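You operate a simulated robot arm through the tools that you are given. There is no shell and no other tool. Be economical: measure what you need, move in short steps, check, and stop when the job is done.

You run a simulated robot arm. Do the job below in one go: nothing can be reset, and whatever is moved stays where it is left.

JOB
Switch off and unplug the inflator, shut both taps, take the orange hose off.
Fine: Switch off before you pull the plug; plug beside its socket box, orange hose end standing on the bench; green and yellow hoses stay on.

It is judged by the outcome, as a careful person would: the job done as asked, and still so three seconds after it is handed in. It fails if anything else is knocked over, pushed out of place, dropped, spilled or broken.

ROBOT AND FRAMES
A 6-joint arm with a two-finger parallel gripper, fixed in place. Base frame: the origin is at the foot of the arm, x ahead of it, y to its left, z up. Lengths are in m, angles in degrees, forces in N, time in s.
With the tool pointing down near the work surface it reaches from about 0.3 to 0.66 m from the base axis. Its first joint turns from -115.0 to 115.0 degrees. Payload 3.43 kg.
The tool frame sits at the grasp point between the pads (the TCP): z along the fingers, y along the line on which they close. The tips reach 0.034 m beyond it. Largest opening 0.128 m; finger width 0.024, thickness 0.012; the body of the gripper, 0.048 by 0.13 m, starts 0.096 m behind the TCP.
Orientation is that of the tool frame in the base frame, as a unit quaternion [w, x, y, z]. With the fingers straight down and closing along the base's y, the tool's x points along the base's -x, its y along +y and its z along -z.

CONTROLS
- The arm moves only by the tool send_rows. Its argument "targets" is one flat list of numbers, 7 for each row, row after row: the turn, a rotation vector about the tool's x, y, z in units of 180 degrees (1.0 is 180 degrees), then the shift along the tool's x, y, z in units of 100 mm (1.0 is 100 mm), then the gripper command, from -1 (shut) to 1 (fully open), values between in proportion. In form: [wx, wy, wz, tx, ty, tz, gripper, wx, wy, wz, tx, ty, tz, gripper, ...]. A call has 1 to 20 rows; each row is the pose to reach, as a shift and turn from the pose commanded when the call began, along the tool's axes at that moment. A call with a number of a shift or a turn outside -1 to 1 is refused whole. Rows are played at 5 a second. More than 0.05 m and 8.6 degrees between two rows, or a gripper value outside its range, and nothing of the call is played. Where a pose cannot be reached the arm comes as near as it can. A force on the tool above 40 N (or 10 N above the force at the start of the call, whichever is more), or a blocked arm, ends the call early, and 0.2 s more pass. Each finger travels about 0.153 m/s and halts on what it meets, pressing with about 41 N; the grip force reading is that of the motor and also rises with nothing between the fingers. The clock runs only during rows and for 0.2 s after the last one: add rows that repeat a pose to give the fingers time. It gives the time, the measured TCP pose, the force on the tool (base axes), the opening and the grip force at its end, in the units of the frame above (readings bear some noise), with the torque about the TCP (base axes, N m) and any sound that the robot's microphone picked up.
- Cameras (640 x 400 px; columns grow to the right, rows downward): "scene" is fixed at [0.2227, 0.5026, 1.4533]; the picture's right is [-0.04, 1.00, 0.00], its down [0.98, 0.04, -0.20] and it looks along [-0.20, -0.01, -0.98] (base axes); focal length 214 px, centre (320, 200). "wrist" rides on the gripper at [0.076, -0.011, -0.16] in the tool frame; the picture's right is [0.15, 0.99, 0.00], its down [-0.88, 0.13, -0.46] and it looks along [-0.45, 0.07, 0.89] (tool axes); focal length 234 px, centre (320, 200). There is no depth. A picture from a camera that has moved, and an enlarged one, comes with that camera's place and axes in the base frame and with its lens. The place of the scene camera against the robot may be out by one fixed shift of up to 0.012 m in any direction.
- capture(camera): a new picture of that camera. It takes no simulated time.
- move_column(by): slides the trunk up (or, below 0, down) by that many m; the arm rides with it, the base frame stays. It gives what a move gives, with no picture.
- inspect(camera, box): a new picture of the part [left, top, right, bottom] of that camera's present view, enlarged. It takes no simulated time.
- finish_job(): hands the job in; it is judged then, once.

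Work in short steps. Places have to be worked out from the pictures, the camera data and where the tool is seen: move nearer, look again, correct. Check each grasp and each placing, and mend what went wrong. You have 120 turns and 64 pictures in all, those below and enlarged ones among them. Open the gripper and draw the arm clear of the work before you hand the job in, unless the task says otherwise; then end with one line.

The tools are called after "Request:" by a JSON object that holds its "name" and its "arguments". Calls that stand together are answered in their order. send_rows: Moves the arm, as the interface text tells. Its arguments: {"type":"object","properties":{"targets":{"type":"array"}},"required":["targets"]} The other tools are called the same way: move_column (by) slides the trunk up or down; capture (camera) takes a picture; inspect (camera, box) takes an enlarged picture of a part of a camera's view; finish_job () hands the job in.

At the start:

```text
clock: 0.0
ee_pos: [0.4409, -0.0469, 1.1737]
tool_rot: [0.0, -0.001, 1.0, 0.0]
wrist_force: [0.3, 0.6, 0.8]
ft_torque: [-0.01, -0.02, -0.01]
finger_gap: 0.1279
gripper_force: 0.1
trunk travel left (down, up): [-0.9, 0.09]
```

scene: 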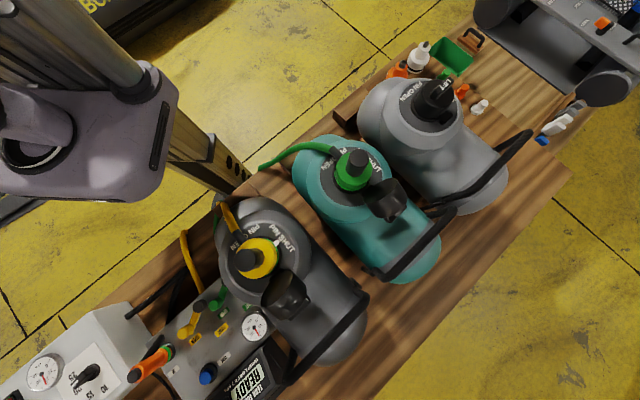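
wrist: 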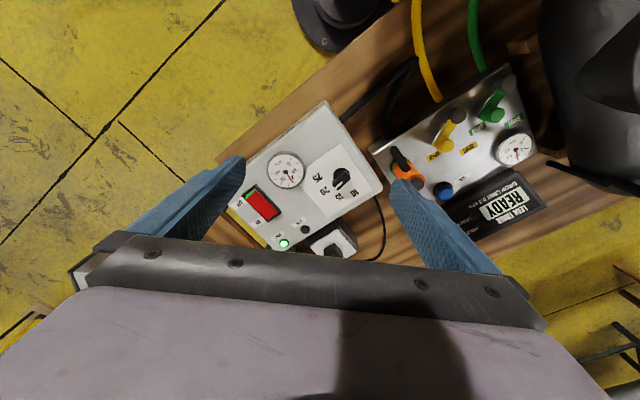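

The arm starts high above a bench with an inflator (left box) and a manifold with hoses. I'll look at both views enlarged.

Request:
{"name": "inspect", "arguments": {"camera": "wrist", "box": [200, 60, 400, 260]}}

Request:
{"name": "inspect", "arguments": {"camera": "wrist", "box": [360, 60, 560, 260]}}

Request:
{"name": "inspect", "arguments": {"camera": "scene", "box": [0, 220, 300, 400]}}

```text
2.00 times, centred on (300, 160) of wrist
camera zoom: at [0.364, -0.0588, 1.3322], right [-0.15, 0.99, 0.0], down [0.88, 0.13, 0.46], along [0.45, 0.07, -0.89], focal length 468 px, centre (360, 280)
```

zoom: 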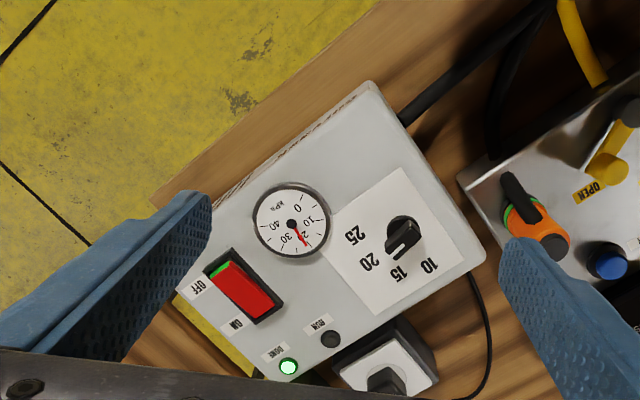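

```text
2.00 times, centred on (460, 160) of wrist
camera zoom: at [0.364, -0.0588, 1.3322], right [-0.15, 0.99, 0.0], down [0.88, 0.13, 0.46], along [0.45, 0.07, -0.89], focal length 468 px, centre (40, 280)
```

zoom: 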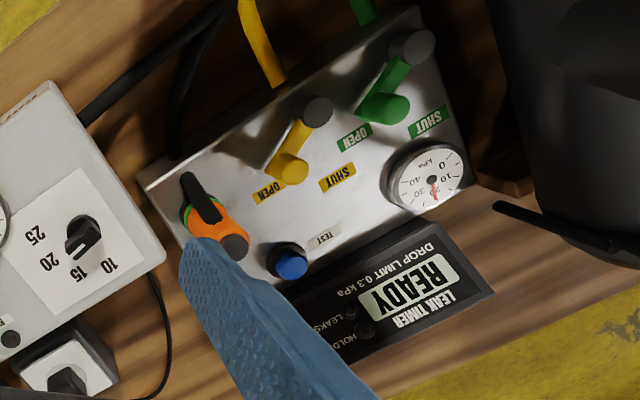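

```text
2.13 times, centred on (150, 310) of scene
camera zoom: at [0.2227, 0.5026, 1.4533], right [-0.04, 1.0, 0.0], down [0.98, 0.04, -0.2], along [-0.2, -0.01, -0.98], focal length 458 px, centre (683, -35)
```

zoom: 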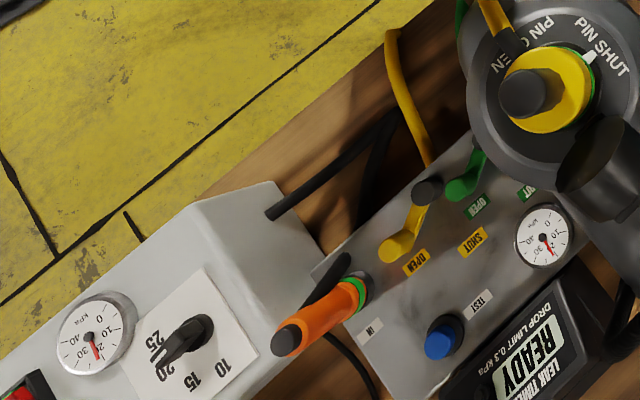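

The inflator's top is near z≈0.9, its knob at about (0.52, 0.01), the switch near (0.62, -0.14), and the socket further out. I move forward over free air for a better view of the socket.

Request:
{"name": "send_rows", "arguments": {"targets": [0, 0, 0, -0.4, 0.2, 0, 1, 0, 0, 0, -0.8, 0.4, 0, 1, 0, 0, 0, -1, 0.6, 0, 1]}}

Request:
{"name": "capture", "arguments": {"camera": "wrist"}}

```text
clock: 0.8
ee_pos: [0.5418, 0.0118, 1.1727]
tool_rot: [0.0, -0.001, 1.0, 0.001]
wrist_force: [-0.4, 0.0, 0.1]
ft_torque: [0.0, 0.0, 0.04]
finger_gap: 0.128
gripper_force: 0.0
trunk travel left (down, up): [-0.9, 0.09]
```

```text
58 pictures are left
camera wrist: at [0.4656, 0.0001, 1.3323], right [-0.15, 0.99, 0.0], down [0.88, 0.13, 0.46], along [0.45, 0.07, -0.89], focal length 234 px, centre (320, 200)
```

wrist: 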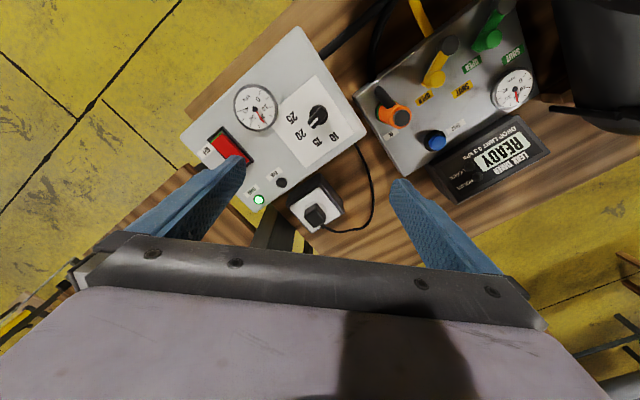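

The plug triangulates to about (0.77, 0.04, 0.82) — far out. I look closer at the socket, switch and manifold.

Request:
{"name": "inspect", "arguments": {"camera": "wrist", "box": [190, 120, 390, 240]}}

Request:
{"name": "inspect", "arguments": {"camera": "wrist", "box": [350, 0, 550, 210]}}

```text
3.20 times, centred on (290, 180) of wrist
camera zoom: at [0.4656, 0.0001, 1.3323], right [-0.15, 0.99, 0.0], down [0.88, 0.13, 0.46], along [0.45, 0.07, -0.89], focal length 749 px, centre (416, 264)
```

zoom: 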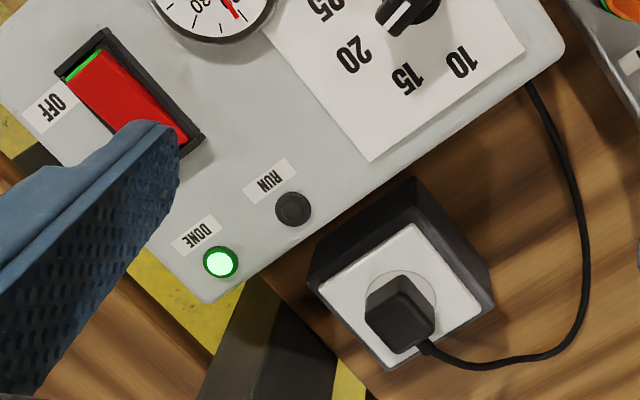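

```text
1.90 times, centred on (450, 105) of wrist
camera zoom: at [0.4656, 0.0001, 1.3323], right [-0.15, 0.99, 0.0], down [0.88, 0.13, 0.46], along [0.45, 0.07, -0.89], focal length 446 px, centre (72, 381)
```

zoom: 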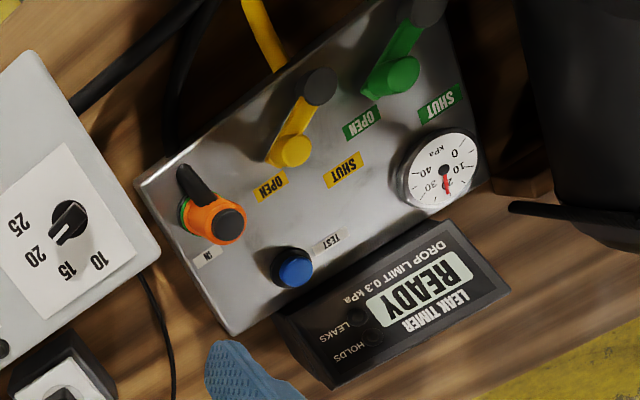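

Orange connector top is near (0.50, 0.14, 0.95); yellow tap parts near (0.38, 0.205, 0.87) and (0.435, 0.202, 0.87). I lower the trunk a bit and move to view the manifold nearer.

Request:
{"name": "move_column", "arguments": {"by": -0.12}}

Request:
{"name": "send_rows", "arguments": {"targets": [0, 0, 0, 0.4, 0.3, 0, 1, 0, 0, 0, 0.8, 0.6, 0, 1, 0, 0, 0, 1.0, 1.0, 0, 1, 0, 0, 0, 1.0, 1.0, 0, 0.2]}}

Request:
{"name": "capture", "arguments": {"camera": "wrist"}}

```text
clock: 2.3
ee_pos: [0.54, 0.011, 1.0532]
tool_rot: [0.0, 0.0, 1.0, 0.0]
wrist_force: [-0.6, 0.9, 0.1]
ft_torque: [-0.03, -0.02, 0.01]
finger_gap: 0.128
gripper_force: 0.2
trunk travel left (down, up): [-0.78, 0.21]
```

```text
clock: 3.3
ee_pos: [0.4405, 0.1109, 1.0528]
tool_rot: [-0.001, 0.0, 1.0, 0.0]
wrist_force: [0.3, -0.3, -1.0]
ft_torque: [0.01, -0.03, -0.01]
finger_gap: 0.0766
gripper_force: 0.0
trunk travel left (down, up): [-0.78, 0.21]
```

```text
55 pictures are left
camera wrist: at [0.3653, 0.0998, 1.213], right [-0.15, 0.99, 0.0], down [0.88, 0.13, 0.46], along [0.45, 0.07, -0.89], focal length 234 px, centre (320, 200)
```

wrist: 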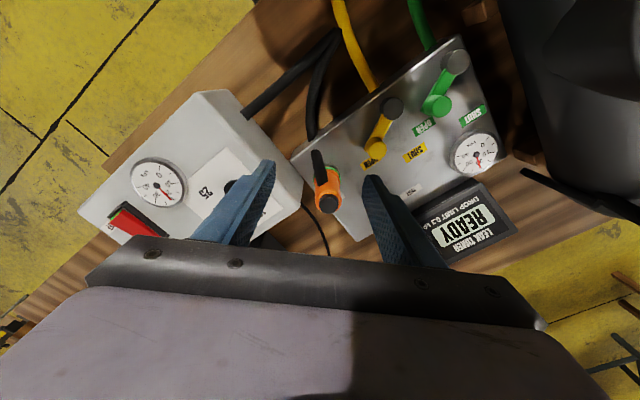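

Request:
{"name": "inspect", "arguments": {"camera": "wrist", "box": [290, 30, 510, 240]}}

```text
1.90 times, centred on (400, 135) of wrist
camera zoom: at [0.3653, 0.0998, 1.213], right [-0.15, 0.99, 0.0], down [0.88, 0.13, 0.46], along [0.45, 0.07, -0.89], focal length 446 px, centre (168, 324)
```

zoom: 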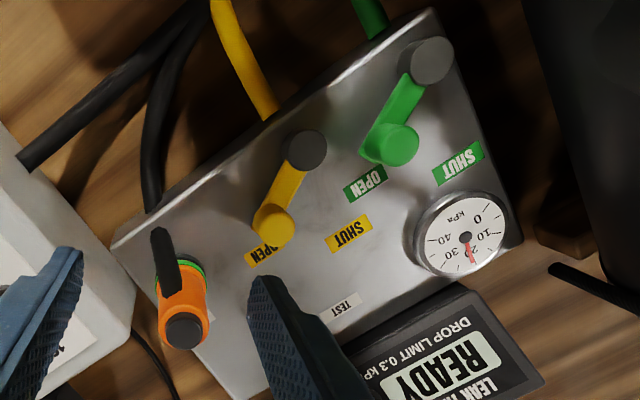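

I follow the listed order: switch first. Its OFF end is near (0.595, -0.16, 0.90); I move high above it with fingers shut and yawed 45° to align with the rocker.

Request:
{"name": "send_rows", "arguments": {"targets": [0, 0, 0, -0.15, -0.4, 0, 0, 0, 0, 0, -0.3, -0.8, 0, -1, 0, 0, 0, -0.4, -1, 0, -1]}}

Request:
{"name": "send_rows", "arguments": {"targets": [0, 0, 0.04, -0.25, -0.4, 0, -1, 0, 0, 0.08, -0.5, -0.8, 0, -1, 0, 0, 0.12, -0.7, -1, 0, -1, 0, 0, 0.16, -0.8, -1, 0, -1, 0, 0, 0.2, -0.8, -1, 0, -1, 0, 0, 0.25, -0.8, -1, 0, -1]}}

Request:
{"name": "capture", "arguments": {"camera": "wrist"}}

```text
clock: 4.1
ee_pos: [0.4809, 0.0111, 1.0534]
tool_rot: [0.0, 0.0, 1.0, 0.0]
wrist_force: [-0.4, -0.3, 0.3]
ft_torque: [0.02, 0.01, 0.01]
finger_gap: 0.0001
gripper_force: 33.4
trunk travel left (down, up): [-0.78, 0.21]
```

```text
refused: row 6 steps farther than a row can; nothing moved
```

```text
53 pictures are left
camera wrist: at [0.4048, -0.0011, 1.213], right [-0.15, 0.99, 0.0], down [0.88, 0.13, 0.46], along [0.45, 0.07, -0.89], focal length 234 px, centre (320, 200)
```

wrist: 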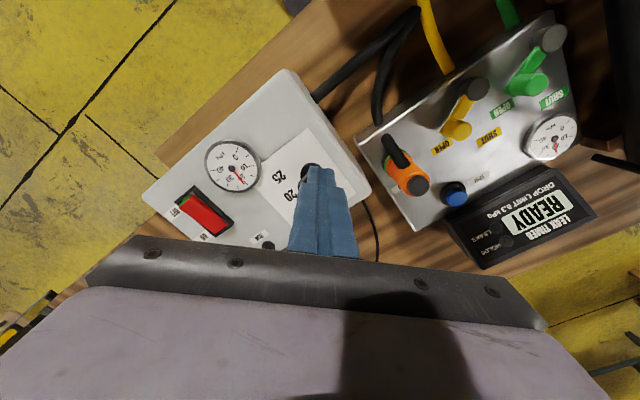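

OFF end re-triangulates to about (0.575, -0.157, 0.925). I move over it in two smaller steps with the yaw.

Request:
{"name": "send_rows", "arguments": {"targets": [0, 0, 0.04, -0.15, -0.3, 0, -1, 0, 0, 0.08, -0.3, -0.5, 0, -1, 0, 0, 0.12, -0.4, -0.7, 0, -1, 0, 0, 0.16, -0.5, -0.9, 0, -1, 0, 0, 0.2, -0.5, -1, 0, -1, 0, 0, 0.24, -0.5, -1, 0, -1]}}

Request:
{"name": "capture", "arguments": {"camera": "wrist"}}

```text
clock: 5.5
ee_pos: [0.5324, -0.0883, 1.0534]
tool_rot: [-0.001, 0.369, 0.929, 0.0]
wrist_force: [-0.4, 0.8, -0.3]
ft_torque: [0.0, -0.01, -0.01]
finger_gap: 0.0003
gripper_force: 32.8
trunk travel left (down, up): [-0.78, 0.21]
```

```text
52 pictures are left
camera wrist: at [0.4684, -0.0454, 1.2135], right [0.57, 0.82, 0.0], down [0.73, -0.51, 0.46], along [0.37, -0.26, -0.89], focal length 234 px, centre (320, 200)
```

wrist: 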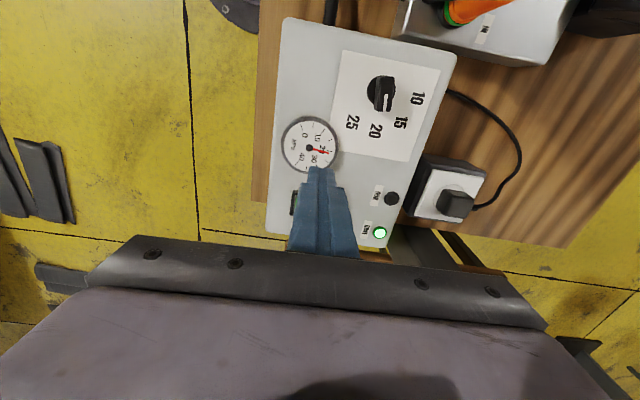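

The box is now aligned with the view; the switch is hidden behind the finger, just past the gauge. I shift over the OFF end and lower to about 5 cm above.

Request:
{"name": "send_rows", "arguments": {"targets": [0, 0, 0, -0.43, -0.1, 0, -1, 0, 0, 0, -0.864, -0.19, 0, -1, 0, 0, 0, -0.864, -0.19, 0.4, -1]}}

Request:
{"name": "inspect", "arguments": {"camera": "wrist", "box": [220, 100, 420, 240]}}

```text
clock: 6.3
ee_pos: [0.583, -0.1598, 1.0126]
tool_rot: [0.0, 0.367, 0.93, 0.0]
wrist_force: [-0.8, 0.4, 0.2]
ft_torque: [-0.01, -0.02, -0.01]
finger_gap: 0.0001
gripper_force: 33.1
trunk travel left (down, up): [-0.78, 0.21]
```

```text
2.86 times, centred on (320, 170) of wrist
camera zoom: at [0.5184, -0.1171, 1.1725], right [0.57, 0.82, 0.0], down [0.73, -0.51, 0.46], along [0.37, -0.26, -0.89], focal length 669 px, centre (320, 286)
```

zoom: 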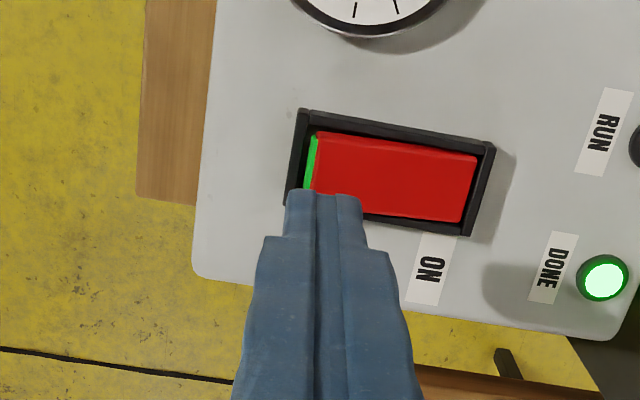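

The view shows that straight below the tip lies the OFF edge; I shift 1 cm inward along the rocker and press down gradually.

Request:
{"name": "send_rows", "arguments": {"targets": [0, 0, 0, 0, 0.1, 0, -1, 0, 0, 0, 0, 0.1, 0.2, -1, 0, 0, 0, 0, 0.1, 0.35, -1, 0, 0, 0, 0, 0.1, 0.4, -1, 0, 0, 0, 0, 0.1, 0.44, -1, 0, 0, 0, 0, 0.1, 0.48, -1, 0, 0, 0, 0, 0.1, 0.52, -1]}}

```text
clock: 7.9
ee_pos: [0.5879, -0.1549, 0.9605]
tool_rot: [0.0, 0.368, 0.93, -0.001]
wrist_force: [0.3, -0.4, 0.5]
ft_torque: [-0.03, 0.0, 0.01]
finger_gap: 0.0003
gripper_force: 33.2
trunk travel left (down, up): [-0.78, 0.21]
```

No contact yet with the tip at 0.927; continue down in small steps.

Request:
{"name": "send_rows", "arguments": {"targets": [0, 0, 0, 0, 0, 0.04, -1, 0, 0, 0, 0, 0, 0.08, -1, 0, 0, 0, 0, 0, 0.11, -1, 0, 0, 0, 0, 0, 0.14, -1, 0, 0, 0, 0, 0, 0.17, -1]}}

Request:
{"name": "inspect", "arguments": {"camera": "wrist", "box": [220, 100, 420, 240]}}

```text
clock: 8.8
ee_pos: [0.5867, -0.156, 0.9588]
tool_rot: [0.008, 0.368, 0.93, 0.0]
wrist_force: [-11.8, 1.1, 16.2]
ft_torque: [0.26, 0.37, 0.16]
finger_gap: 0.0
gripper_force: 33.1
trunk travel left (down, up): [-0.78, 0.21]
stopped in row 4: the force on the tool passed its limit at 42 N (the readings are from after the stop); the commanded pose is now the measured one
```

```text
2.86 times, centred on (320, 170) of wrist
camera zoom: at [0.5215, -0.1118, 1.1167], right [0.57, 0.82, 0.0], down [0.72, -0.51, 0.47], along [0.39, -0.27, -0.88], focal length 669 px, centre (320, 286)
```

zoom: 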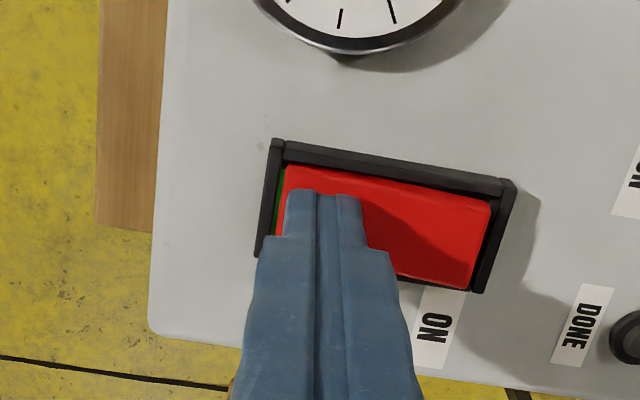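

The DONE lamp appears dark now. I lift off and check the rocker.

Request:
{"name": "send_rows", "arguments": {"targets": [0, 0, 0, 0, 0, -0.3, -1, 0, 0, 0, 0.3, 0, -0.6, -1, 0, 0, 0, 0.6, 0, -0.6, -1]}}

Request:
{"name": "inspect", "arguments": {"camera": "wrist", "box": [220, 80, 460, 260]}}

```text
clock: 9.6
ee_pos: [0.5464, -0.1161, 1.0138]
tool_rot: [0.007, 0.368, 0.93, -0.001]
wrist_force: [-0.4, 0.7, 0.4]
ft_torque: [-0.02, 0.0, -0.02]
finger_gap: 0.0
gripper_force: 32.9
trunk travel left (down, up): [-0.78, 0.21]
```

```text
2.22 times, centred on (340, 170) of wrist
camera zoom: at [0.481, -0.0719, 1.1722], right [0.57, 0.82, 0.0], down [0.72, -0.51, 0.47], along [0.39, -0.26, -0.88], focal length 520 px, centre (276, 267)
```

zoom: 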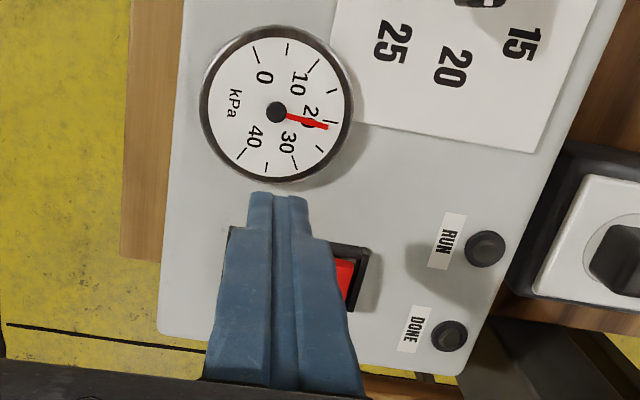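

DONE lamp is dark: the inflator is off. Next the plug near (0.745, 0.034, 0.87), beyond normal reach; I move toward it at safe height keeping this yaw and see how far the arm gets.

Request:
{"name": "send_rows", "arguments": {"targets": [0, 0, 0, 0, 0.4, 0, -1, 0, 0, 0, 0, 0.8, 0, -1, 0, 0, 0, -0.05, 1.0, 0, -0.5]}}

Request:
{"name": "send_rows", "arguments": {"targets": [0, 0, 0, 0, 0.3, 0, 0, 0, 0, 0, 0, 0.6, 0, 0]}}

Request:
{"name": "capture", "arguments": {"camera": "wrist"}}

```text
clock: 10.4
ee_pos: [0.6203, -0.047, 1.0134]
tool_rot: [0.007, 0.368, 0.93, 0.001]
wrist_force: [-0.4, 0.8, -0.4]
ft_torque: [-0.01, -0.01, 0.02]
finger_gap: 0.0319
gripper_force: 0.0
trunk travel left (down, up): [-0.78, 0.21]
```

```text
clock: 11.0
ee_pos: [0.643, -0.01, 1.0124]
tool_rot: [0.007, 0.368, 0.93, 0.0]
wrist_force: [0.4, -0.2, 0.2]
ft_torque: [0.01, -0.01, 0.02]
finger_gap: 0.0641
gripper_force: 0.1
out of reach, approached as far as the arm can: row 2
trunk travel left (down, up): [-0.78, 0.21]
```

```text
48 pictures are left
camera wrist: at [0.578, 0.0337, 1.171], right [0.57, 0.82, 0.0], down [0.73, -0.51, 0.47], along [0.39, -0.26, -0.88], focal length 234 px, centre (320, 200)
```

wrist: 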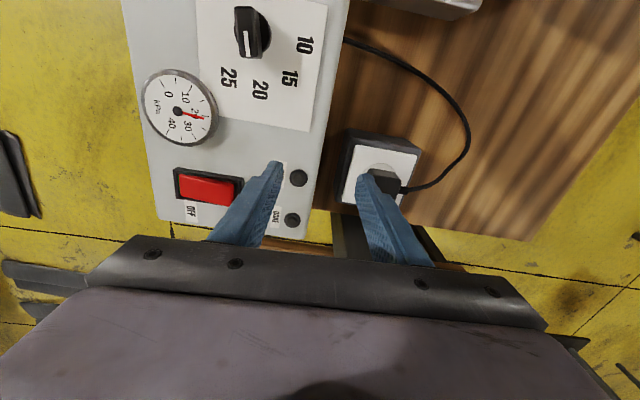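

The straight-down reach ends at r≈0.64, while the plug sits near (0.76, 0.04, 0.84). I tilt the tool 40° outward about its closing axis, in place, over the clear bench.

Request:
{"name": "send_rows", "arguments": {"targets": [0, -0.044, 0, 0, 0, 0, 0, 0, -0.088, 0, 0, 0, 0, 0, 0, -0.132, 0, 0, 0, 0, 0, 0, -0.176, 0, 0, 0.1, 0, 0, 0, -0.22, 0, 0, 0.2, 0, 0]}}

Request:
{"name": "capture", "arguments": {"camera": "wrist"}}

```text
clock: 12.2
ee_pos: [0.6573, 0.006, 1.012]
tool_rot: [0.322, 0.346, 0.872, -0.125]
wrist_force: [-0.3, -0.1, -0.4]
ft_torque: [-0.02, -0.03, -0.01]
finger_gap: 0.0641
gripper_force: 0.0
trunk travel left (down, up): [-0.78, 0.21]
```

```text
47 pictures are left
camera wrist: at [0.5312, 0.1072, 1.0842], right [0.6, 0.8, -0.09], down [0.36, -0.17, 0.92], along [0.72, -0.58, -0.38], focal length 234 px, centre (320, 200)
```

wrist: 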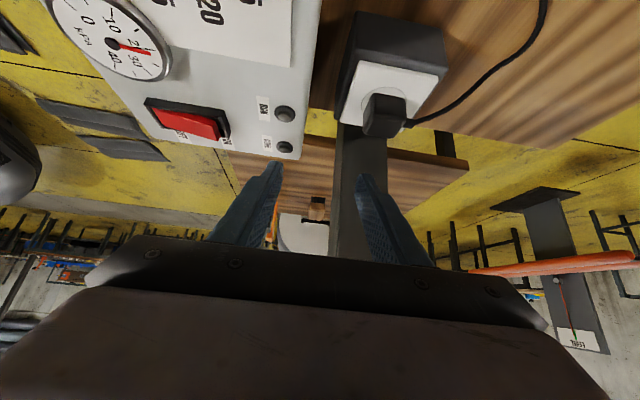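

Good oblique view of the plug; I enlarge it.

Request:
{"name": "inspect", "arguments": {"camera": "wrist", "box": [310, 0, 470, 160]}}

```text
2.50 times, centred on (390, 80) of wrist
camera zoom: at [0.5312, 0.1072, 1.0842], right [0.6, 0.8, -0.09], down [0.36, -0.17, 0.92], along [0.72, -0.58, -0.38], focal length 585 px, centre (145, 500)
```

zoom: 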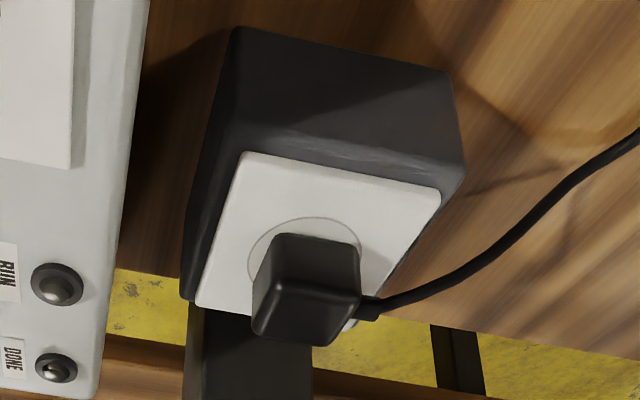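

The cable leaves the plug's right face at mid-height. Before choosing the grip I test whether trunk height changes the reach: raise the trunk 0.12 and lower the arm by the same while moving outward.

Request:
{"name": "move_column", "arguments": {"by": 0.12}}

Request:
{"name": "send_rows", "arguments": {"targets": [0, 0.044, 0, 0, 0, 0, 0, 0, 0.088, 0, 0, 0, 0, 0, 0, 0.132, 0, 0, 0, 0, 0, 0, 0.176, 0, 0, 0, 0, 0, 0, 0.22, 0, 0, 0, 0, 0]}}

Request:
{"name": "send_rows", "arguments": {"targets": [0, 0, 0, 0, 0, 0.4, 0, 0, 0, 0, 0, 0, 0.8, 0, 0, 0, 0, 0, 0, 1, 0, 0, 0, 0, -0.2, 0.2, 1, 0, 0, 0, 0, -0.4, 0.4, 1, 0]}}

```text
clock: 13.7
ee_pos: [0.6577, 0.0053, 1.1314]
tool_rot: [0.321, 0.346, 0.872, -0.125]
wrist_force: [-0.8, -0.6, -0.4]
ft_torque: [-0.01, 0.02, -0.02]
finger_gap: 0.0641
gripper_force: 0.0
trunk travel left (down, up): [-0.9, 0.09]
```

```text
clock: 14.9
ee_pos: [0.6433, 0.0052, 1.1293]
tool_rot: [0.006, 0.367, 0.93, 0.002]
wrist_force: [-0.1, 0.0, 0.4]
ft_torque: [0.04, -0.06, -0.01]
finger_gap: 0.0639
gripper_force: 0.0
out of reach, approached as far as the arm can: row 5
trunk travel left (down, up): [-0.9, 0.09]
```

```text
clock: 16.1
ee_pos: [0.663, 0.0066, 1.0286]
tool_rot: [0.007, 0.368, 0.93, 0.001]
wrist_force: [0.3, 0.3, 0.8]
ft_torque: [0.03, -0.01, -0.01]
finger_gap: 0.0642
gripper_force: 0.1
out of reach, approached as far as the arm can: row 4, 5
trunk travel left (down, up): [-0.9, 0.09]
```

Max reach is ≈0.668 when straight, so tilting is needed. I tilt 40° again here, then lower the trunk 0.15 to keep the wrist level with the shoulder.

Request:
{"name": "send_rows", "arguments": {"targets": [0, -0.044, 0, 0, 0, -0.1, 0, 0, -0.088, 0, 0, 0, -0.2, 0, 0, -0.132, 0, 0, 0, -0.3, 0, 0, -0.176, 0, 0, 0, -0.4, 0, 0, -0.22, 0, 0, 0, -0.5, 0]}}

Request:
{"name": "move_column", "arguments": {"by": -0.14}}

Request:
{"name": "inspect", "arguments": {"camera": "wrist", "box": [220, 0, 460, 180]}}

```text
clock: 17.3
ee_pos: [0.6621, 0.0077, 1.0761]
tool_rot: [0.322, 0.346, 0.872, -0.124]
wrist_force: [-0.1, 1.1, 0.4]
ft_torque: [-0.03, 0.0, -0.02]
finger_gap: 0.0644
gripper_force: 0.0
trunk travel left (down, up): [-0.9, 0.09]
```

```text
clock: 19.0
ee_pos: [0.6618, 0.007, 0.9451]
tool_rot: [0.329, 0.345, 0.87, -0.123]
wrist_force: [-1.8, 0.8, 33.8]
ft_torque: [-1.06, 0.55, -0.51]
finger_gap: 0.0639
gripper_force: 0.8
trunk travel left (down, up): [-0.76, 0.23]
```

```text
2.22 times, centred on (340, 90) of wrist
camera zoom: at [0.5344, 0.108, 1.0147], right [0.6, 0.8, -0.08], down [0.35, -0.16, 0.92], along [0.72, -0.58, -0.38], focal length 520 px, centre (276, 444)
```

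zoom: 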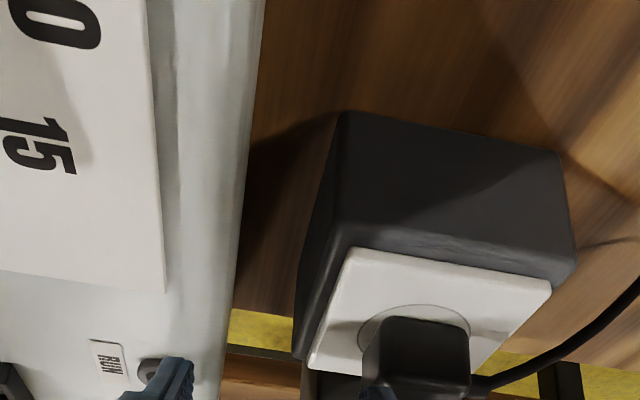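

The left finger touched down on the inflator by the RUN lamp (34 N). I raise the trunk at once and check nothing shifted.

Request:
{"name": "move_column", "arguments": {"by": 0.06}}

Request:
{"name": "capture", "arguments": {"camera": "wrist"}}

```text
clock: 20.0
ee_pos: [0.661, 0.0074, 0.9948]
tool_rot: [0.321, 0.347, 0.872, -0.125]
wrist_force: [0.0, 0.3, 0.2]
ft_torque: [-0.02, 0.03, 0.01]
finger_gap: 0.064
gripper_force: 0.2
trunk travel left (down, up): [-0.82, 0.17]
```

```text
44 pictures are left
camera wrist: at [0.5358, 0.1078, 1.0676], right [0.6, 0.8, -0.09], down [0.36, -0.17, 0.92], along [0.72, -0.58, -0.39], focal length 234 px, centre (320, 200)
```

wrist: 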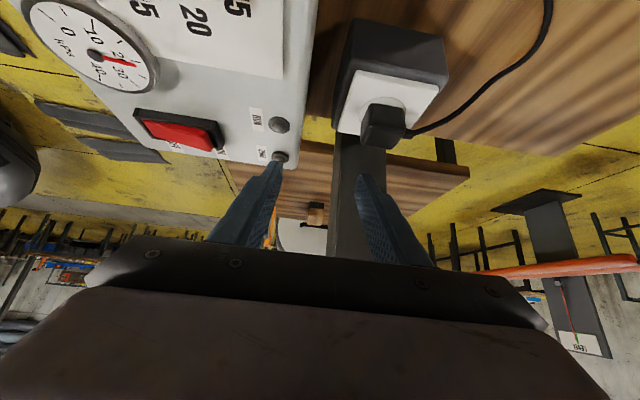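

Nothing has shifted. Combining views, the plug's top centre is about (0.751, 0.027, 0.88). I move sideways first (away from the inflator), then down to a pre-grasp 5 cm back along the tool axis.

Request:
{"name": "send_rows", "arguments": {"targets": [0, 0, 0, 0, 0.4, 0, 0, 0, 0, 0, 0, 0.76, 0, 0, 0, 0, 0, 0.2, 0.76, 0.24, 0, 0, 0, 0, 0.42, 0.76, 0.48, 0]}}

Request:
{"name": "inspect", "arguments": {"camera": "wrist", "box": [220, 80, 420, 240]}}

```text
clock: 21.0
ee_pos: [0.7122, 0.0652, 0.9387]
tool_rot: [0.327, 0.347, 0.87, -0.123]
wrist_force: [-7.6, 5.2, 22.7]
ft_torque: [-0.65, 0.39, -0.32]
finger_gap: 0.0641
gripper_force: 0.0
trunk travel left (down, up): [-0.82, 0.17]
```

```text
2.50 times, centred on (320, 160) of wrist
camera zoom: at [0.585, 0.1663, 1.0091], right [0.6, 0.8, -0.08], down [0.35, -0.16, 0.92], along [0.72, -0.58, -0.38], focal length 585 px, centre (320, 300)
```

zoom: 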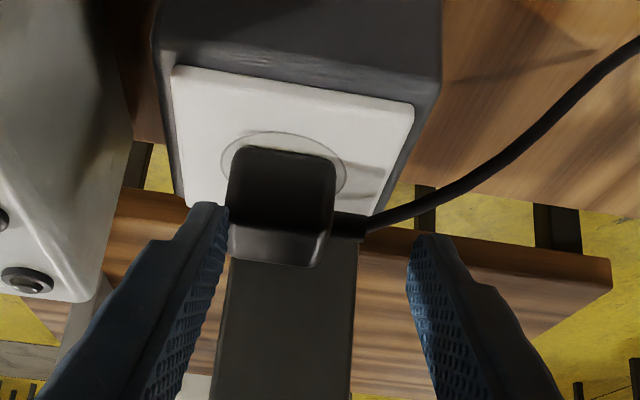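

The left finger touched the plug's left top edge (plug is higher, ≈0.905, and 15 mm left of centre). I back off, shift left by 15 mm and open a bit wider.

Request:
{"name": "send_rows", "arguments": {"targets": [0, 0, 0, 0, 0, -0.25, 0, 0, 0, 0, 0, -0.15, -0.25, 0.3, 0, 0, 0, 0, -0.15, -0.25, 0.3]}}

Request:
{"name": "inspect", "arguments": {"camera": "wrist", "box": [220, 80, 420, 240]}}

```text
clock: 21.8
ee_pos: [0.6918, 0.064, 0.9513]
tool_rot: [0.321, 0.347, 0.872, -0.124]
wrist_force: [0.2, -0.7, 0.2]
ft_torque: [0.01, -0.02, -0.02]
finger_gap: 0.0835
gripper_force: 0.1
trunk travel left (down, up): [-0.82, 0.17]
```

```text
2.50 times, centred on (320, 160) of wrist
camera zoom: at [0.5653, 0.1645, 1.0232], right [0.6, 0.8, -0.09], down [0.36, -0.17, 0.92], along [0.72, -0.58, -0.39], focal length 585 px, centre (320, 300)
```

zoom: 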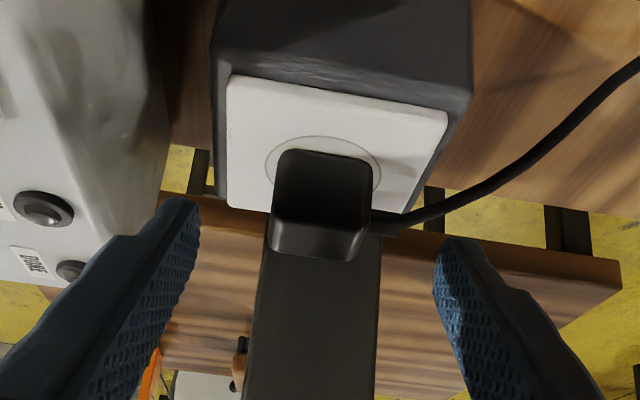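

Now the plug is centred between the fingers. The cable boot leaves the right face near the middle, so I'll advance ~30 mm to hold the plug's front-top part, just short of the boot.

Request:
{"name": "send_rows", "arguments": {"targets": [0, 0, 0, -0.03, 0, 0.12, 0.3, 0, 0, 0, -0.03, 0, 0.22, 0.3, 0, 0, 0, -0.03, 0, 0.3, 0.3]}}

Request:
{"name": "inspect", "arguments": {"camera": "wrist", "box": [220, 80, 420, 240]}}

```text
clock: 22.6
ee_pos: [0.7071, 0.0479, 0.9313]
tool_rot: [0.32, 0.348, 0.872, -0.125]
wrist_force: [0.2, -0.8, -0.5]
ft_torque: [0.0, -0.02, -0.01]
finger_gap: 0.0834
gripper_force: 0.0
trunk travel left (down, up): [-0.82, 0.17]
```

```text
2.50 times, centred on (320, 160) of wrist
camera zoom: at [0.5817, 0.1494, 1.0027], right [0.6, 0.8, -0.09], down [0.36, -0.17, 0.92], along [0.72, -0.58, -0.39], focal length 585 px, centre (320, 300)
```

zoom: 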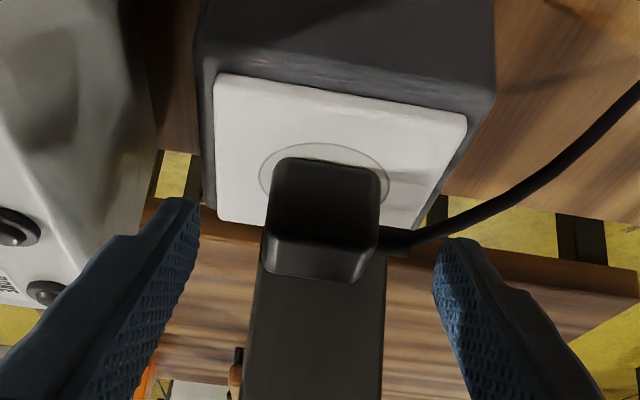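

The tip is roughly level with the plug's top front edge now. I advance another 8 mm and look before closing.

Request:
{"name": "send_rows", "arguments": {"targets": [0, 0, 0, 0, 0, 0.04, 0.1, 0, 0, 0, 0, 0, 0.08, -0.05, 0, 0, 0, 0, 0, 0.08, -0.1]}}

Request:
{"name": "inspect", "arguments": {"camera": "wrist", "box": [240, 90, 400, 230]}}

```text
clock: 23.4
ee_pos: [0.7102, 0.0452, 0.9245]
tool_rot: [0.32, 0.348, 0.872, -0.125]
wrist_force: [0.6, 0.2, 0.2]
ft_torque: [0.0, 0.04, -0.01]
finger_gap: 0.0574
gripper_force: 0.1
trunk travel left (down, up): [-0.82, 0.17]
```

```text
2.86 times, centred on (320, 160) of wrist
camera zoom: at [0.5851, 0.146, 0.9972], right [0.6, 0.8, -0.09], down [0.36, -0.17, 0.92], along [0.72, -0.58, -0.39], focal length 669 px, centre (320, 314)
```

zoom: 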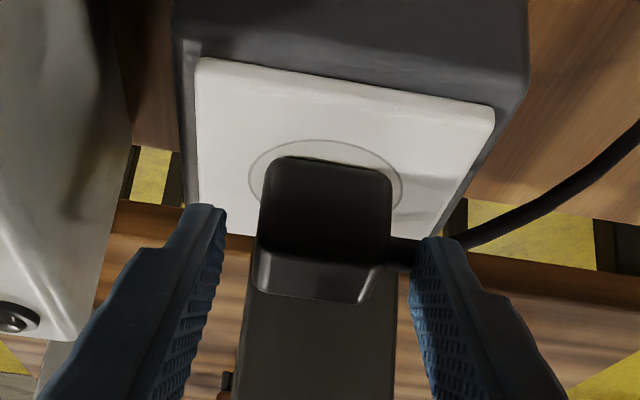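

The right finger passes in front of the cable boot and both fingers straddle the plug. Close.

Request:
{"name": "send_rows", "arguments": {"targets": [0, 0, 0, 0, 0.015, 0, -0.3, 0, 0, 0, 0, 0.015, 0, -0.6, 0, 0, 0, 0, 0.015, 0, -1, 0, 0, 0, 0, 0.015, 0, -1]}}

Request:
{"name": "inspect", "arguments": {"camera": "wrist", "box": [240, 90, 400, 230]}}

```text
clock: 24.4
ee_pos: [0.7126, 0.0465, 0.9252]
tool_rot: [0.321, 0.347, 0.872, -0.125]
wrist_force: [0.2, 0.5, -0.2]
ft_torque: [0.01, 0.01, 0.0]
finger_gap: 0.0388
gripper_force: 41.2
trunk travel left (down, up): [-0.82, 0.17]
heard: snap
```

```text
2.86 times, centred on (320, 160) of wrist
camera zoom: at [0.586, 0.1472, 0.9968], right [0.6, 0.8, -0.09], down [0.36, -0.17, 0.92], along [0.72, -0.58, -0.39], focal length 669 px, centre (320, 314)
```

zoom: 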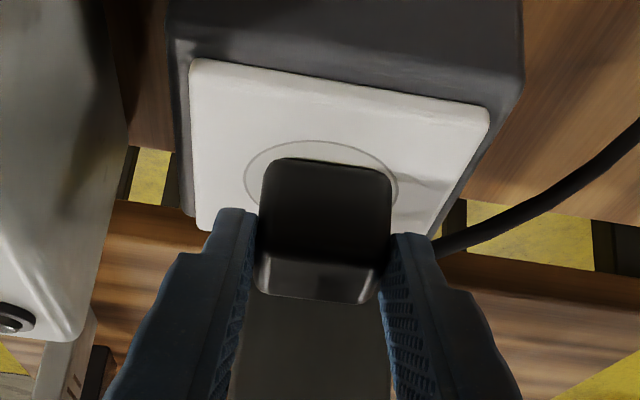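

Gripped (gap 38.8 mm, 41 N). Pull straight up in world z in small steps.

Request:
{"name": "send_rows", "arguments": {"targets": [0, 0, 0, -0.032, 0, -0.038, -1, 0, 0, 0, -0.064, 0, -0.077, -1, 0, 0, 0, -0.129, 0, -0.153, -1, 0, 0, 0, -0.193, 0, -0.23, -1, 0, 0, 0, -0.257, 0, -0.306, -1, 0, 0, 0, -0.321, 0, -0.383, -1]}}

Request:
{"name": "capture", "arguments": {"camera": "wrist"}}

```text
clock: 25.8
ee_pos: [0.7102, 0.0462, 0.9741]
tool_rot: [0.322, 0.347, 0.872, -0.125]
wrist_force: [0.0, 0.2, -0.6]
ft_torque: [0.02, -0.01, -0.01]
finger_gap: 0.0392
gripper_force: 40.5
trunk travel left (down, up): [-0.82, 0.17]
```

```text
38 pictures are left
camera wrist: at [0.5854, 0.1471, 1.0461], right [0.6, 0.8, -0.09], down [0.36, -0.17, 0.92], along [0.72, -0.58, -0.39], focal length 234 px, centre (320, 200)
```

wrist: 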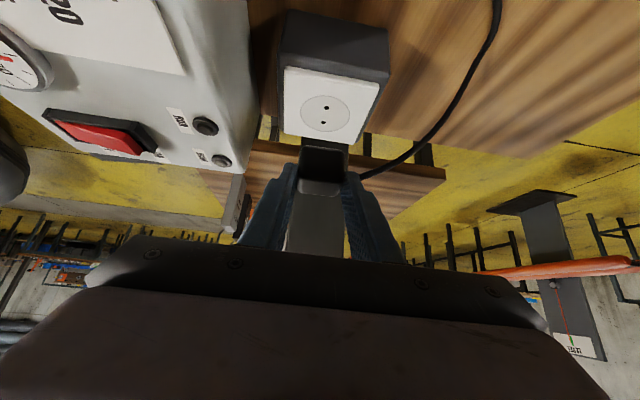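

Unplugged, prongs clear and the socket holes visible. I carry it horizontally to a spot ~5 cm in front of the socket box (TCP ≈ (0.65, 0.127)), then check.

Request:
{"name": "send_rows", "arguments": {"targets": [0, 0, 0, 0.25, 0.06, -0.21, -1, 0, 0, 0, 0.5, 0.12, -0.42, -1, 0, 0, 0, 0.759, 0.18, -0.637, -1, 0, 0, 0, 0.98, 0.18, -0.37, -1]}}

Request:
{"name": "capture", "arguments": {"camera": "wrist"}}

Request:
{"name": "capture", "arguments": {"camera": "scene"}}

```text
clock: 26.8
ee_pos: [0.6545, 0.1286, 0.9377]
tool_rot: [0.321, 0.347, 0.873, -0.125]
wrist_force: [0.4, 0.4, -1.0]
ft_torque: [0.03, -0.01, -0.03]
finger_gap: 0.0388
gripper_force: 40.6
trunk travel left (down, up): [-0.82, 0.17]
```

```text
37 pictures are left
camera wrist: at [0.5293, 0.2301, 1.0102], right [0.6, 0.8, -0.09], down [0.36, -0.17, 0.92], along [0.72, -0.58, -0.39], focal length 234 px, centre (320, 200)
```

wrist: 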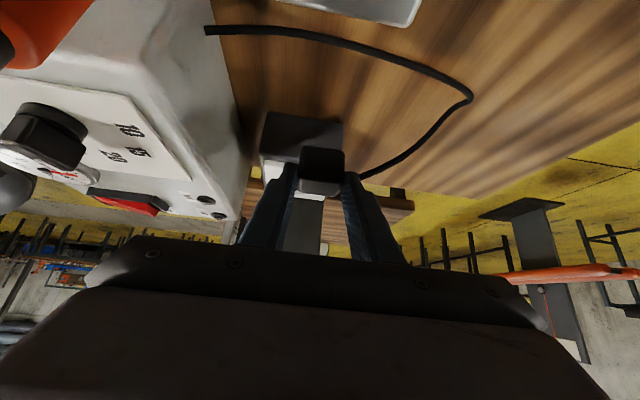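

```text
36 pictures are left
```

scene: 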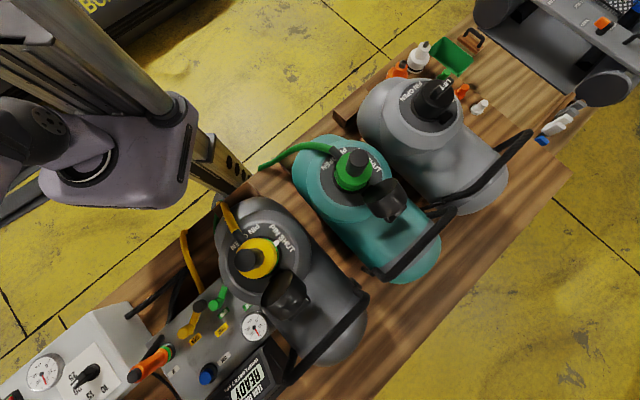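

Plug hangs over the bench in front of the box. I lower it straight down until contact.

Request:
{"name": "send_rows", "arguments": {"targets": [0, 0, 0, 0.128, 0, 0.153, -1, 0, 0, 0, 0.225, 0, 0.268, -1, 0, 0, 0, 0.29, 0, 0.345, -1, 0, 0, 0, 0.322, 0, 0.383, -1]}}

Request:
{"name": "capture", "arguments": {"camera": "wrist"}}

```text
clock: 27.8
ee_pos: [0.6532, 0.128, 0.8874]
tool_rot: [0.321, 0.346, 0.873, -0.124]
wrist_force: [0.7, 0.2, -0.4]
ft_torque: [0.02, 0.01, -0.01]
finger_gap: 0.0389
gripper_force: 41.4
trunk travel left (down, up): [-0.82, 0.17]
```

```text
35 pictures are left
camera wrist: at [0.5274, 0.2282, 0.9608], right [0.6, 0.8, -0.09], down [0.36, -0.17, 0.92], along [0.72, -0.58, -0.39], focal length 234 px, centre (320, 200)
```

wrist: 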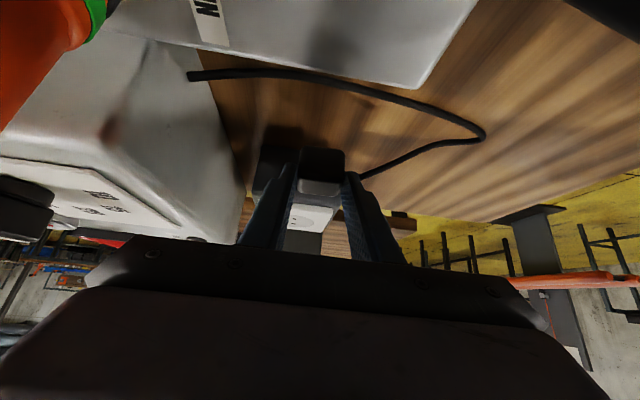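

No contact yet; the camera stays clear of the manifold. Continue slowly.

Request:
{"name": "send_rows", "arguments": {"targets": [0, 0, 0, 0.032, 0, 0.038, -1, 0, 0, 0, 0.064, 0, 0.077, -1, 0, 0, 0, 0.09, 0, 0.107, -1, 0, 0, 0, 0.116, 0, 0.138, -1]}}

Request:
{"name": "inspect", "arguments": {"camera": "wrist", "box": [220, 90, 420, 230]}}

```text
clock: 28.8
ee_pos: [0.6532, 0.1269, 0.8707]
tool_rot: [0.321, 0.347, 0.872, -0.124]
wrist_force: [-0.3, 1.1, 0.4]
ft_torque: [0.0, 0.0, -0.02]
finger_gap: 0.039
gripper_force: 41.1
trunk travel left (down, up): [-0.82, 0.17]
```

```text
2.86 times, centred on (320, 160) of wrist
camera zoom: at [0.5273, 0.2282, 0.9432], right [0.6, 0.8, -0.09], down [0.36, -0.17, 0.92], along [0.72, -0.58, -0.39], focal length 669 px, centre (320, 314)
```

zoom: 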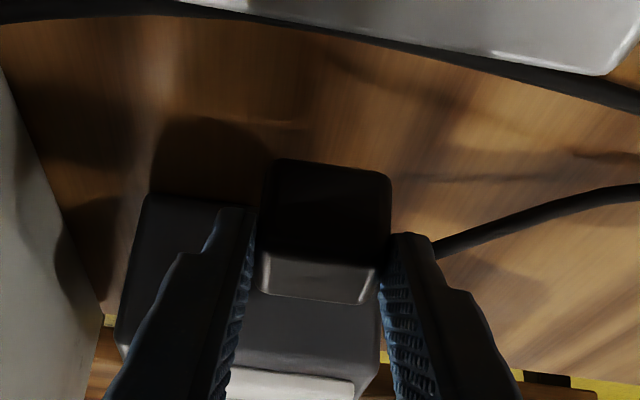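

Still free. I go 12 mm further in small steps.

Request:
{"name": "send_rows", "arguments": {"targets": [0, 0, 0, 0.026, 0, 0.031, -1, 0, 0, 0, 0.051, 0, 0.061, -1, 0, 0, 0, 0.077, 0, 0.092, -1]}}

```text
clock: 29.6
ee_pos: [0.6535, 0.1271, 0.8582]
tool_rot: [0.322, 0.346, 0.872, -0.126]
wrist_force: [0.6, -0.8, -1.3]
ft_torque: [0.03, 0.02, 0.01]
finger_gap: 0.0388
gripper_force: 41.2
trunk travel left (down, up): [-0.82, 0.17]
```

Request:
{"name": "capture", "arguments": {"camera": "wrist"}}

```text
33 pictures are left
camera wrist: at [0.5269, 0.2281, 0.9312], right [0.6, 0.8, -0.09], down [0.36, -0.17, 0.92], along [0.72, -0.58, -0.39], focal length 234 px, centre (320, 200)
```

wrist: 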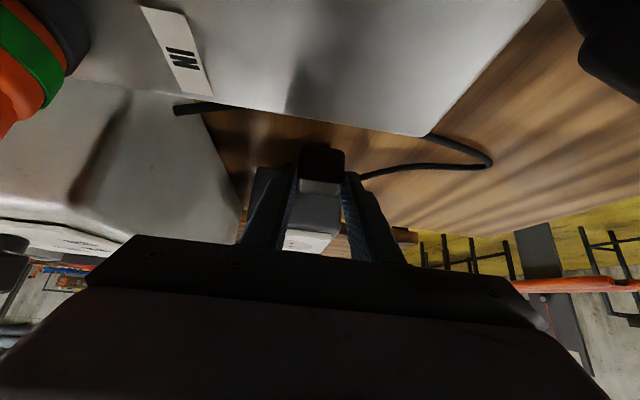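

The camera still has clearance above the manifold. Continue down in 3–4 mm rows until bench contact.

Request:
{"name": "send_rows", "arguments": {"targets": [0, 0, 0, 0.022, 0, 0.027, -1, 0, 0, 0, 0.045, 0, 0.054, -1, 0, 0, 0, 0.067, 0, 0.08, -1, 0, 0, 0, 0.09, 0, 0.107, -1]}}

Request:
{"name": "inspect", "arguments": {"camera": "wrist", "box": [220, 90, 420, 230]}}

```text
clock: 30.6
ee_pos: [0.6531, 0.127, 0.8497]
tool_rot: [0.324, 0.346, 0.872, -0.124]
wrist_force: [-2.9, -2.1, 15.8]
ft_torque: [-0.42, 0.23, -0.04]
finger_gap: 0.0389
gripper_force: 41.1
trunk travel left (down, up): [-0.82, 0.17]
```

```text
2.86 times, centred on (320, 160) of wrist
camera zoom: at [0.5269, 0.2284, 0.9206], right [0.6, 0.8, -0.09], down [0.35, -0.17, 0.92], along [0.72, -0.58, -0.38], focal length 669 px, centre (320, 314)
```

zoom: 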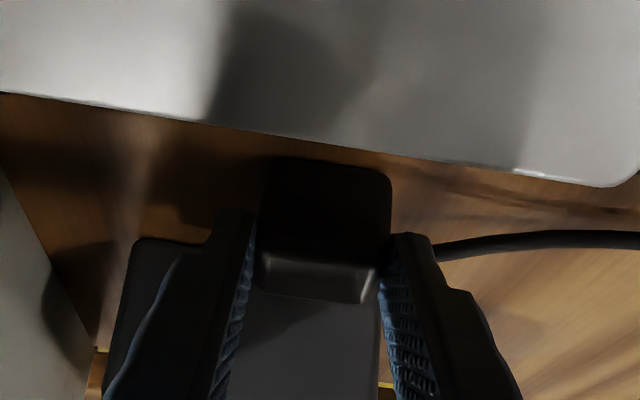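

Contact with about 16 N: the plug stands on the bench. I ease up 1.5 mm and open gently.

Request:
{"name": "send_rows", "arguments": {"targets": [0, 0, 0, -0.01, 0, -0.012, -1, 0, 0, 0, -0.01, 0, -0.012, -0.3, 0, 0, 0, -0.01, 0, -0.012, -0.15, 0, 0, 0, -0.01, 0, -0.012, -0.1]}}

Request:
{"name": "inspect", "arguments": {"camera": "wrist", "box": [220, 90, 420, 230]}}

```text
clock: 31.6
ee_pos: [0.6529, 0.1268, 0.8467]
tool_rot: [0.322, 0.346, 0.872, -0.124]
wrist_force: [0.6, 0.0, 0.6]
ft_torque: [-0.02, -0.03, -0.03]
finger_gap: 0.0578
gripper_force: 0.0
trunk travel left (down, up): [-0.82, 0.17]
```

```text
2.86 times, centred on (320, 160) of wrist
camera zoom: at [0.527, 0.2285, 0.919], right [0.6, 0.8, -0.09], down [0.36, -0.17, 0.92], along [0.72, -0.58, -0.39], focal length 669 px, centre (320, 314)
```

zoom: 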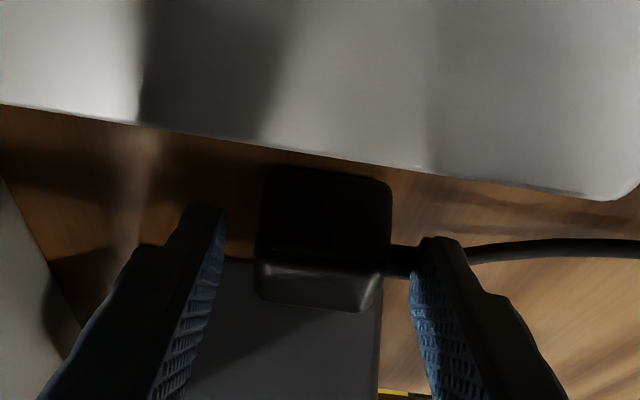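

Released; the plug stands on the bench. I retreat straight up 10 cm.

Request:
{"name": "send_rows", "arguments": {"targets": [0, 0, 0, -0.13, 0, -0.153, -0.1, 0, 0, 0, -0.322, 0, -0.383, -0.1, 0, 0, 0, -0.643, 0, -0.766, -0.1]}}

Request:
{"name": "capture", "arguments": {"camera": "wrist"}}

```text
clock: 32.4
ee_pos: [0.6506, 0.1252, 0.9485]
tool_rot: [0.321, 0.346, 0.873, -0.125]
wrist_force: [0.0, 0.2, -0.3]
ft_torque: [0.0, 0.0, 0.01]
finger_gap: 0.0576
gripper_force: 0.0
trunk travel left (down, up): [-0.82, 0.17]
```

```text
30 pictures are left
camera wrist: at [0.5247, 0.2266, 1.021], right [0.6, 0.8, -0.09], down [0.36, -0.17, 0.92], along [0.72, -0.58, -0.39], focal length 234 px, centre (320, 200)
```

wrist: 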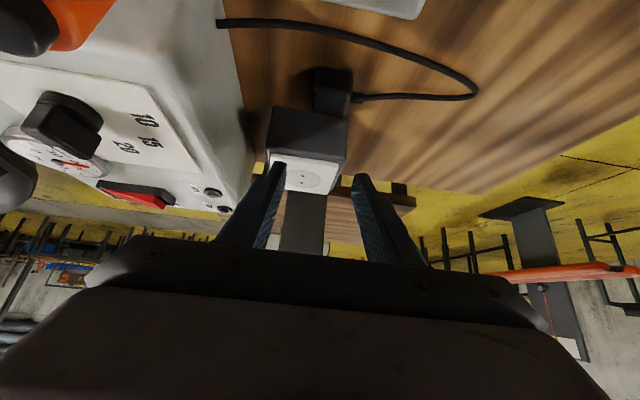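

The plug sits right beside its socket box. Now to the taps: raise the trunk, pull in a little and untilt to straight down.

Request:
{"name": "move_column", "arguments": {"by": 0.1}}

Request:
{"name": "send_rows", "arguments": {"targets": [0, 0, 0, 0.13, -0.33, -0.11, -0.4, 0, 0, 0, 0.26, -0.66, -0.218, -0.7, 0, 0.044, 0, 0.26, -0.66, -0.218, -1, 0, 0.088, 0, 0.26, -0.66, -0.218, -1, 0, 0.132, 0, 0.26, -0.66, -0.218, -1, 0, 0.176, 0, 0.26, -0.66, -0.218, -1, 0, 0.22, 0, 0.26, -0.66, -0.218, -1]}}

```text
clock: 33.7
ee_pos: [0.6515, 0.1256, 1.0477]
tool_rot: [0.321, 0.347, 0.872, -0.125]
wrist_force: [-0.8, 0.8, -0.6]
ft_torque: [-0.05, -0.03, -0.03]
finger_gap: 0.0575
gripper_force: 0.1
trunk travel left (down, up): [-0.92, 0.07]
```

```text
clock: 35.3
ee_pos: [0.5817, 0.1007, 1.0471]
tool_rot: [0.006, 0.368, 0.93, 0.001]
wrist_force: [-1.0, 0.0, 0.7]
ft_torque: [0.02, 0.02, 0.01]
finger_gap: 0.0
gripper_force: 32.9
trunk travel left (down, up): [-0.92, 0.07]
```

Straight down again. I move back toward the manifold, turning the yaw back to 0 for a good view.

Request:
{"name": "send_rows", "arguments": {"targets": [0, 0, -0.04, 0.25, -0.1, 0, -1, 0, 0, -0.08, 0.5, -0.2, 0, -1, 0, 0, -0.12, 0.75, -0.3, 0, -1, 0, 0, -0.16, 1, -0.4, 0, -1, 0, 0, -0.2, 1, -0.5, 0, -1, 0, 0, -0.24, 1, -0.59, 0, -1]}}

Request:
{"name": "send_rows", "arguments": {"targets": [0, 0, 0, 0.3, 0.2, 0, -1, 0, 0, 0, 0.6, 0.2, 0, -1]}}

Request:
{"name": "capture", "arguments": {"camera": "wrist"}}

```text
clock: 36.7
ee_pos: [0.4685, 0.1266, 1.0461]
tool_rot: [0.008, -0.001, 1.0, -0.003]
wrist_force: [-0.9, -0.7, -0.3]
ft_torque: [0.0, -0.03, 0.01]
finger_gap: 0.0
gripper_force: 33.6
trunk travel left (down, up): [-0.92, 0.07]
```

```text
clock: 37.3
ee_pos: [0.4078, 0.1454, 1.0445]
tool_rot: [0.007, 0.0, 1.0, -0.002]
wrist_force: [0.0, 1.4, -0.2]
ft_torque: [-0.02, 0.0, 0.01]
finger_gap: 0.0002
gripper_force: 32.4
trunk travel left (down, up): [-0.92, 0.07]
```

```text
29 pictures are left
camera wrist: at [0.3297, 0.1337, 1.2039], right [-0.15, 0.99, -0.01], down [0.87, 0.13, 0.47], along [0.46, 0.06, -0.88], focal length 234 px, centre (320, 200)
```

wrist: 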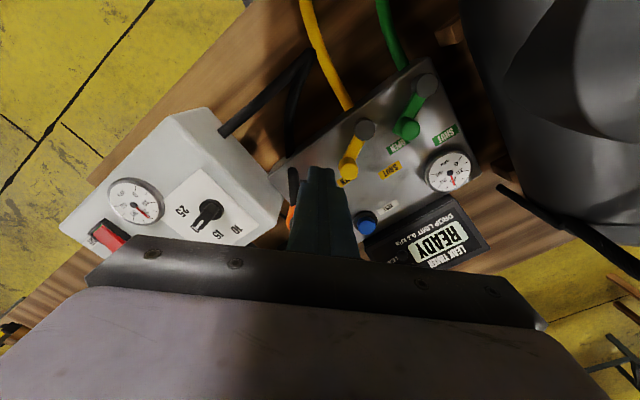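

Yellow pivot ≈(0.383,0.199), knob ≈(0.437,0.187,0.90); green pivot ≈(0.320,0.258), knob ≈(0.372,0.249). Knobs must swing toward +y to SHUT. I yaw +90° so the gripper body stays away from the tank and the camera looks along +y.

Request:
{"name": "send_rows", "arguments": {"targets": [0, 0, -0.04, 0, 0, 0, -1, 0, 0, -0.08, 0, 0, 0, -1, 0, 0, -0.12, 0, 0, 0, -1, 0, 0, -0.16, 0, 0, 0, -1, 0, 0, -0.2, 0, 0, 0, -1, 0, 0, -0.24, 0, 0, 0, -1, 0, 0, -0.28, 0, 0, 0, -1, 0, 0, -0.32, 0, 0, 0, -1, 0, 0, -0.36, 0, 0, 0, -1, 0, 0, -0.4, 0, 0, 0, -1, 0, 0, -0.44, 0, 0, 0, -1, 0, 0, -0.48, -0.1, 0.1, 0, -1, 0, 0, -0.5, -0.2, 0.1, 0, -1]}}

Request:
{"name": "capture", "arguments": {"camera": "wrist"}}

```text
clock: 40.1
ee_pos: [0.4293, 0.1566, 1.0472]
tool_rot: [-0.003, 0.707, -0.707, 0.006]
wrist_force: [0.7, 0.6, -0.1]
ft_torque: [0.0, -0.04, -0.05]
finger_gap: 0.0003
gripper_force: 32.9
trunk travel left (down, up): [-0.92, 0.07]
```

```text
28 pictures are left
camera wrist: at [0.4375, 0.0807, 1.2057], right [-0.99, -0.15, -0.01], down [-0.14, 0.88, 0.45], along [-0.06, 0.45, -0.89], focal length 234 px, centre (320, 200)
```

wrist: 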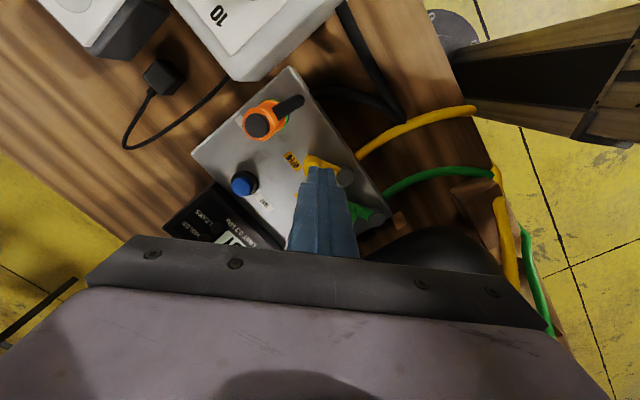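

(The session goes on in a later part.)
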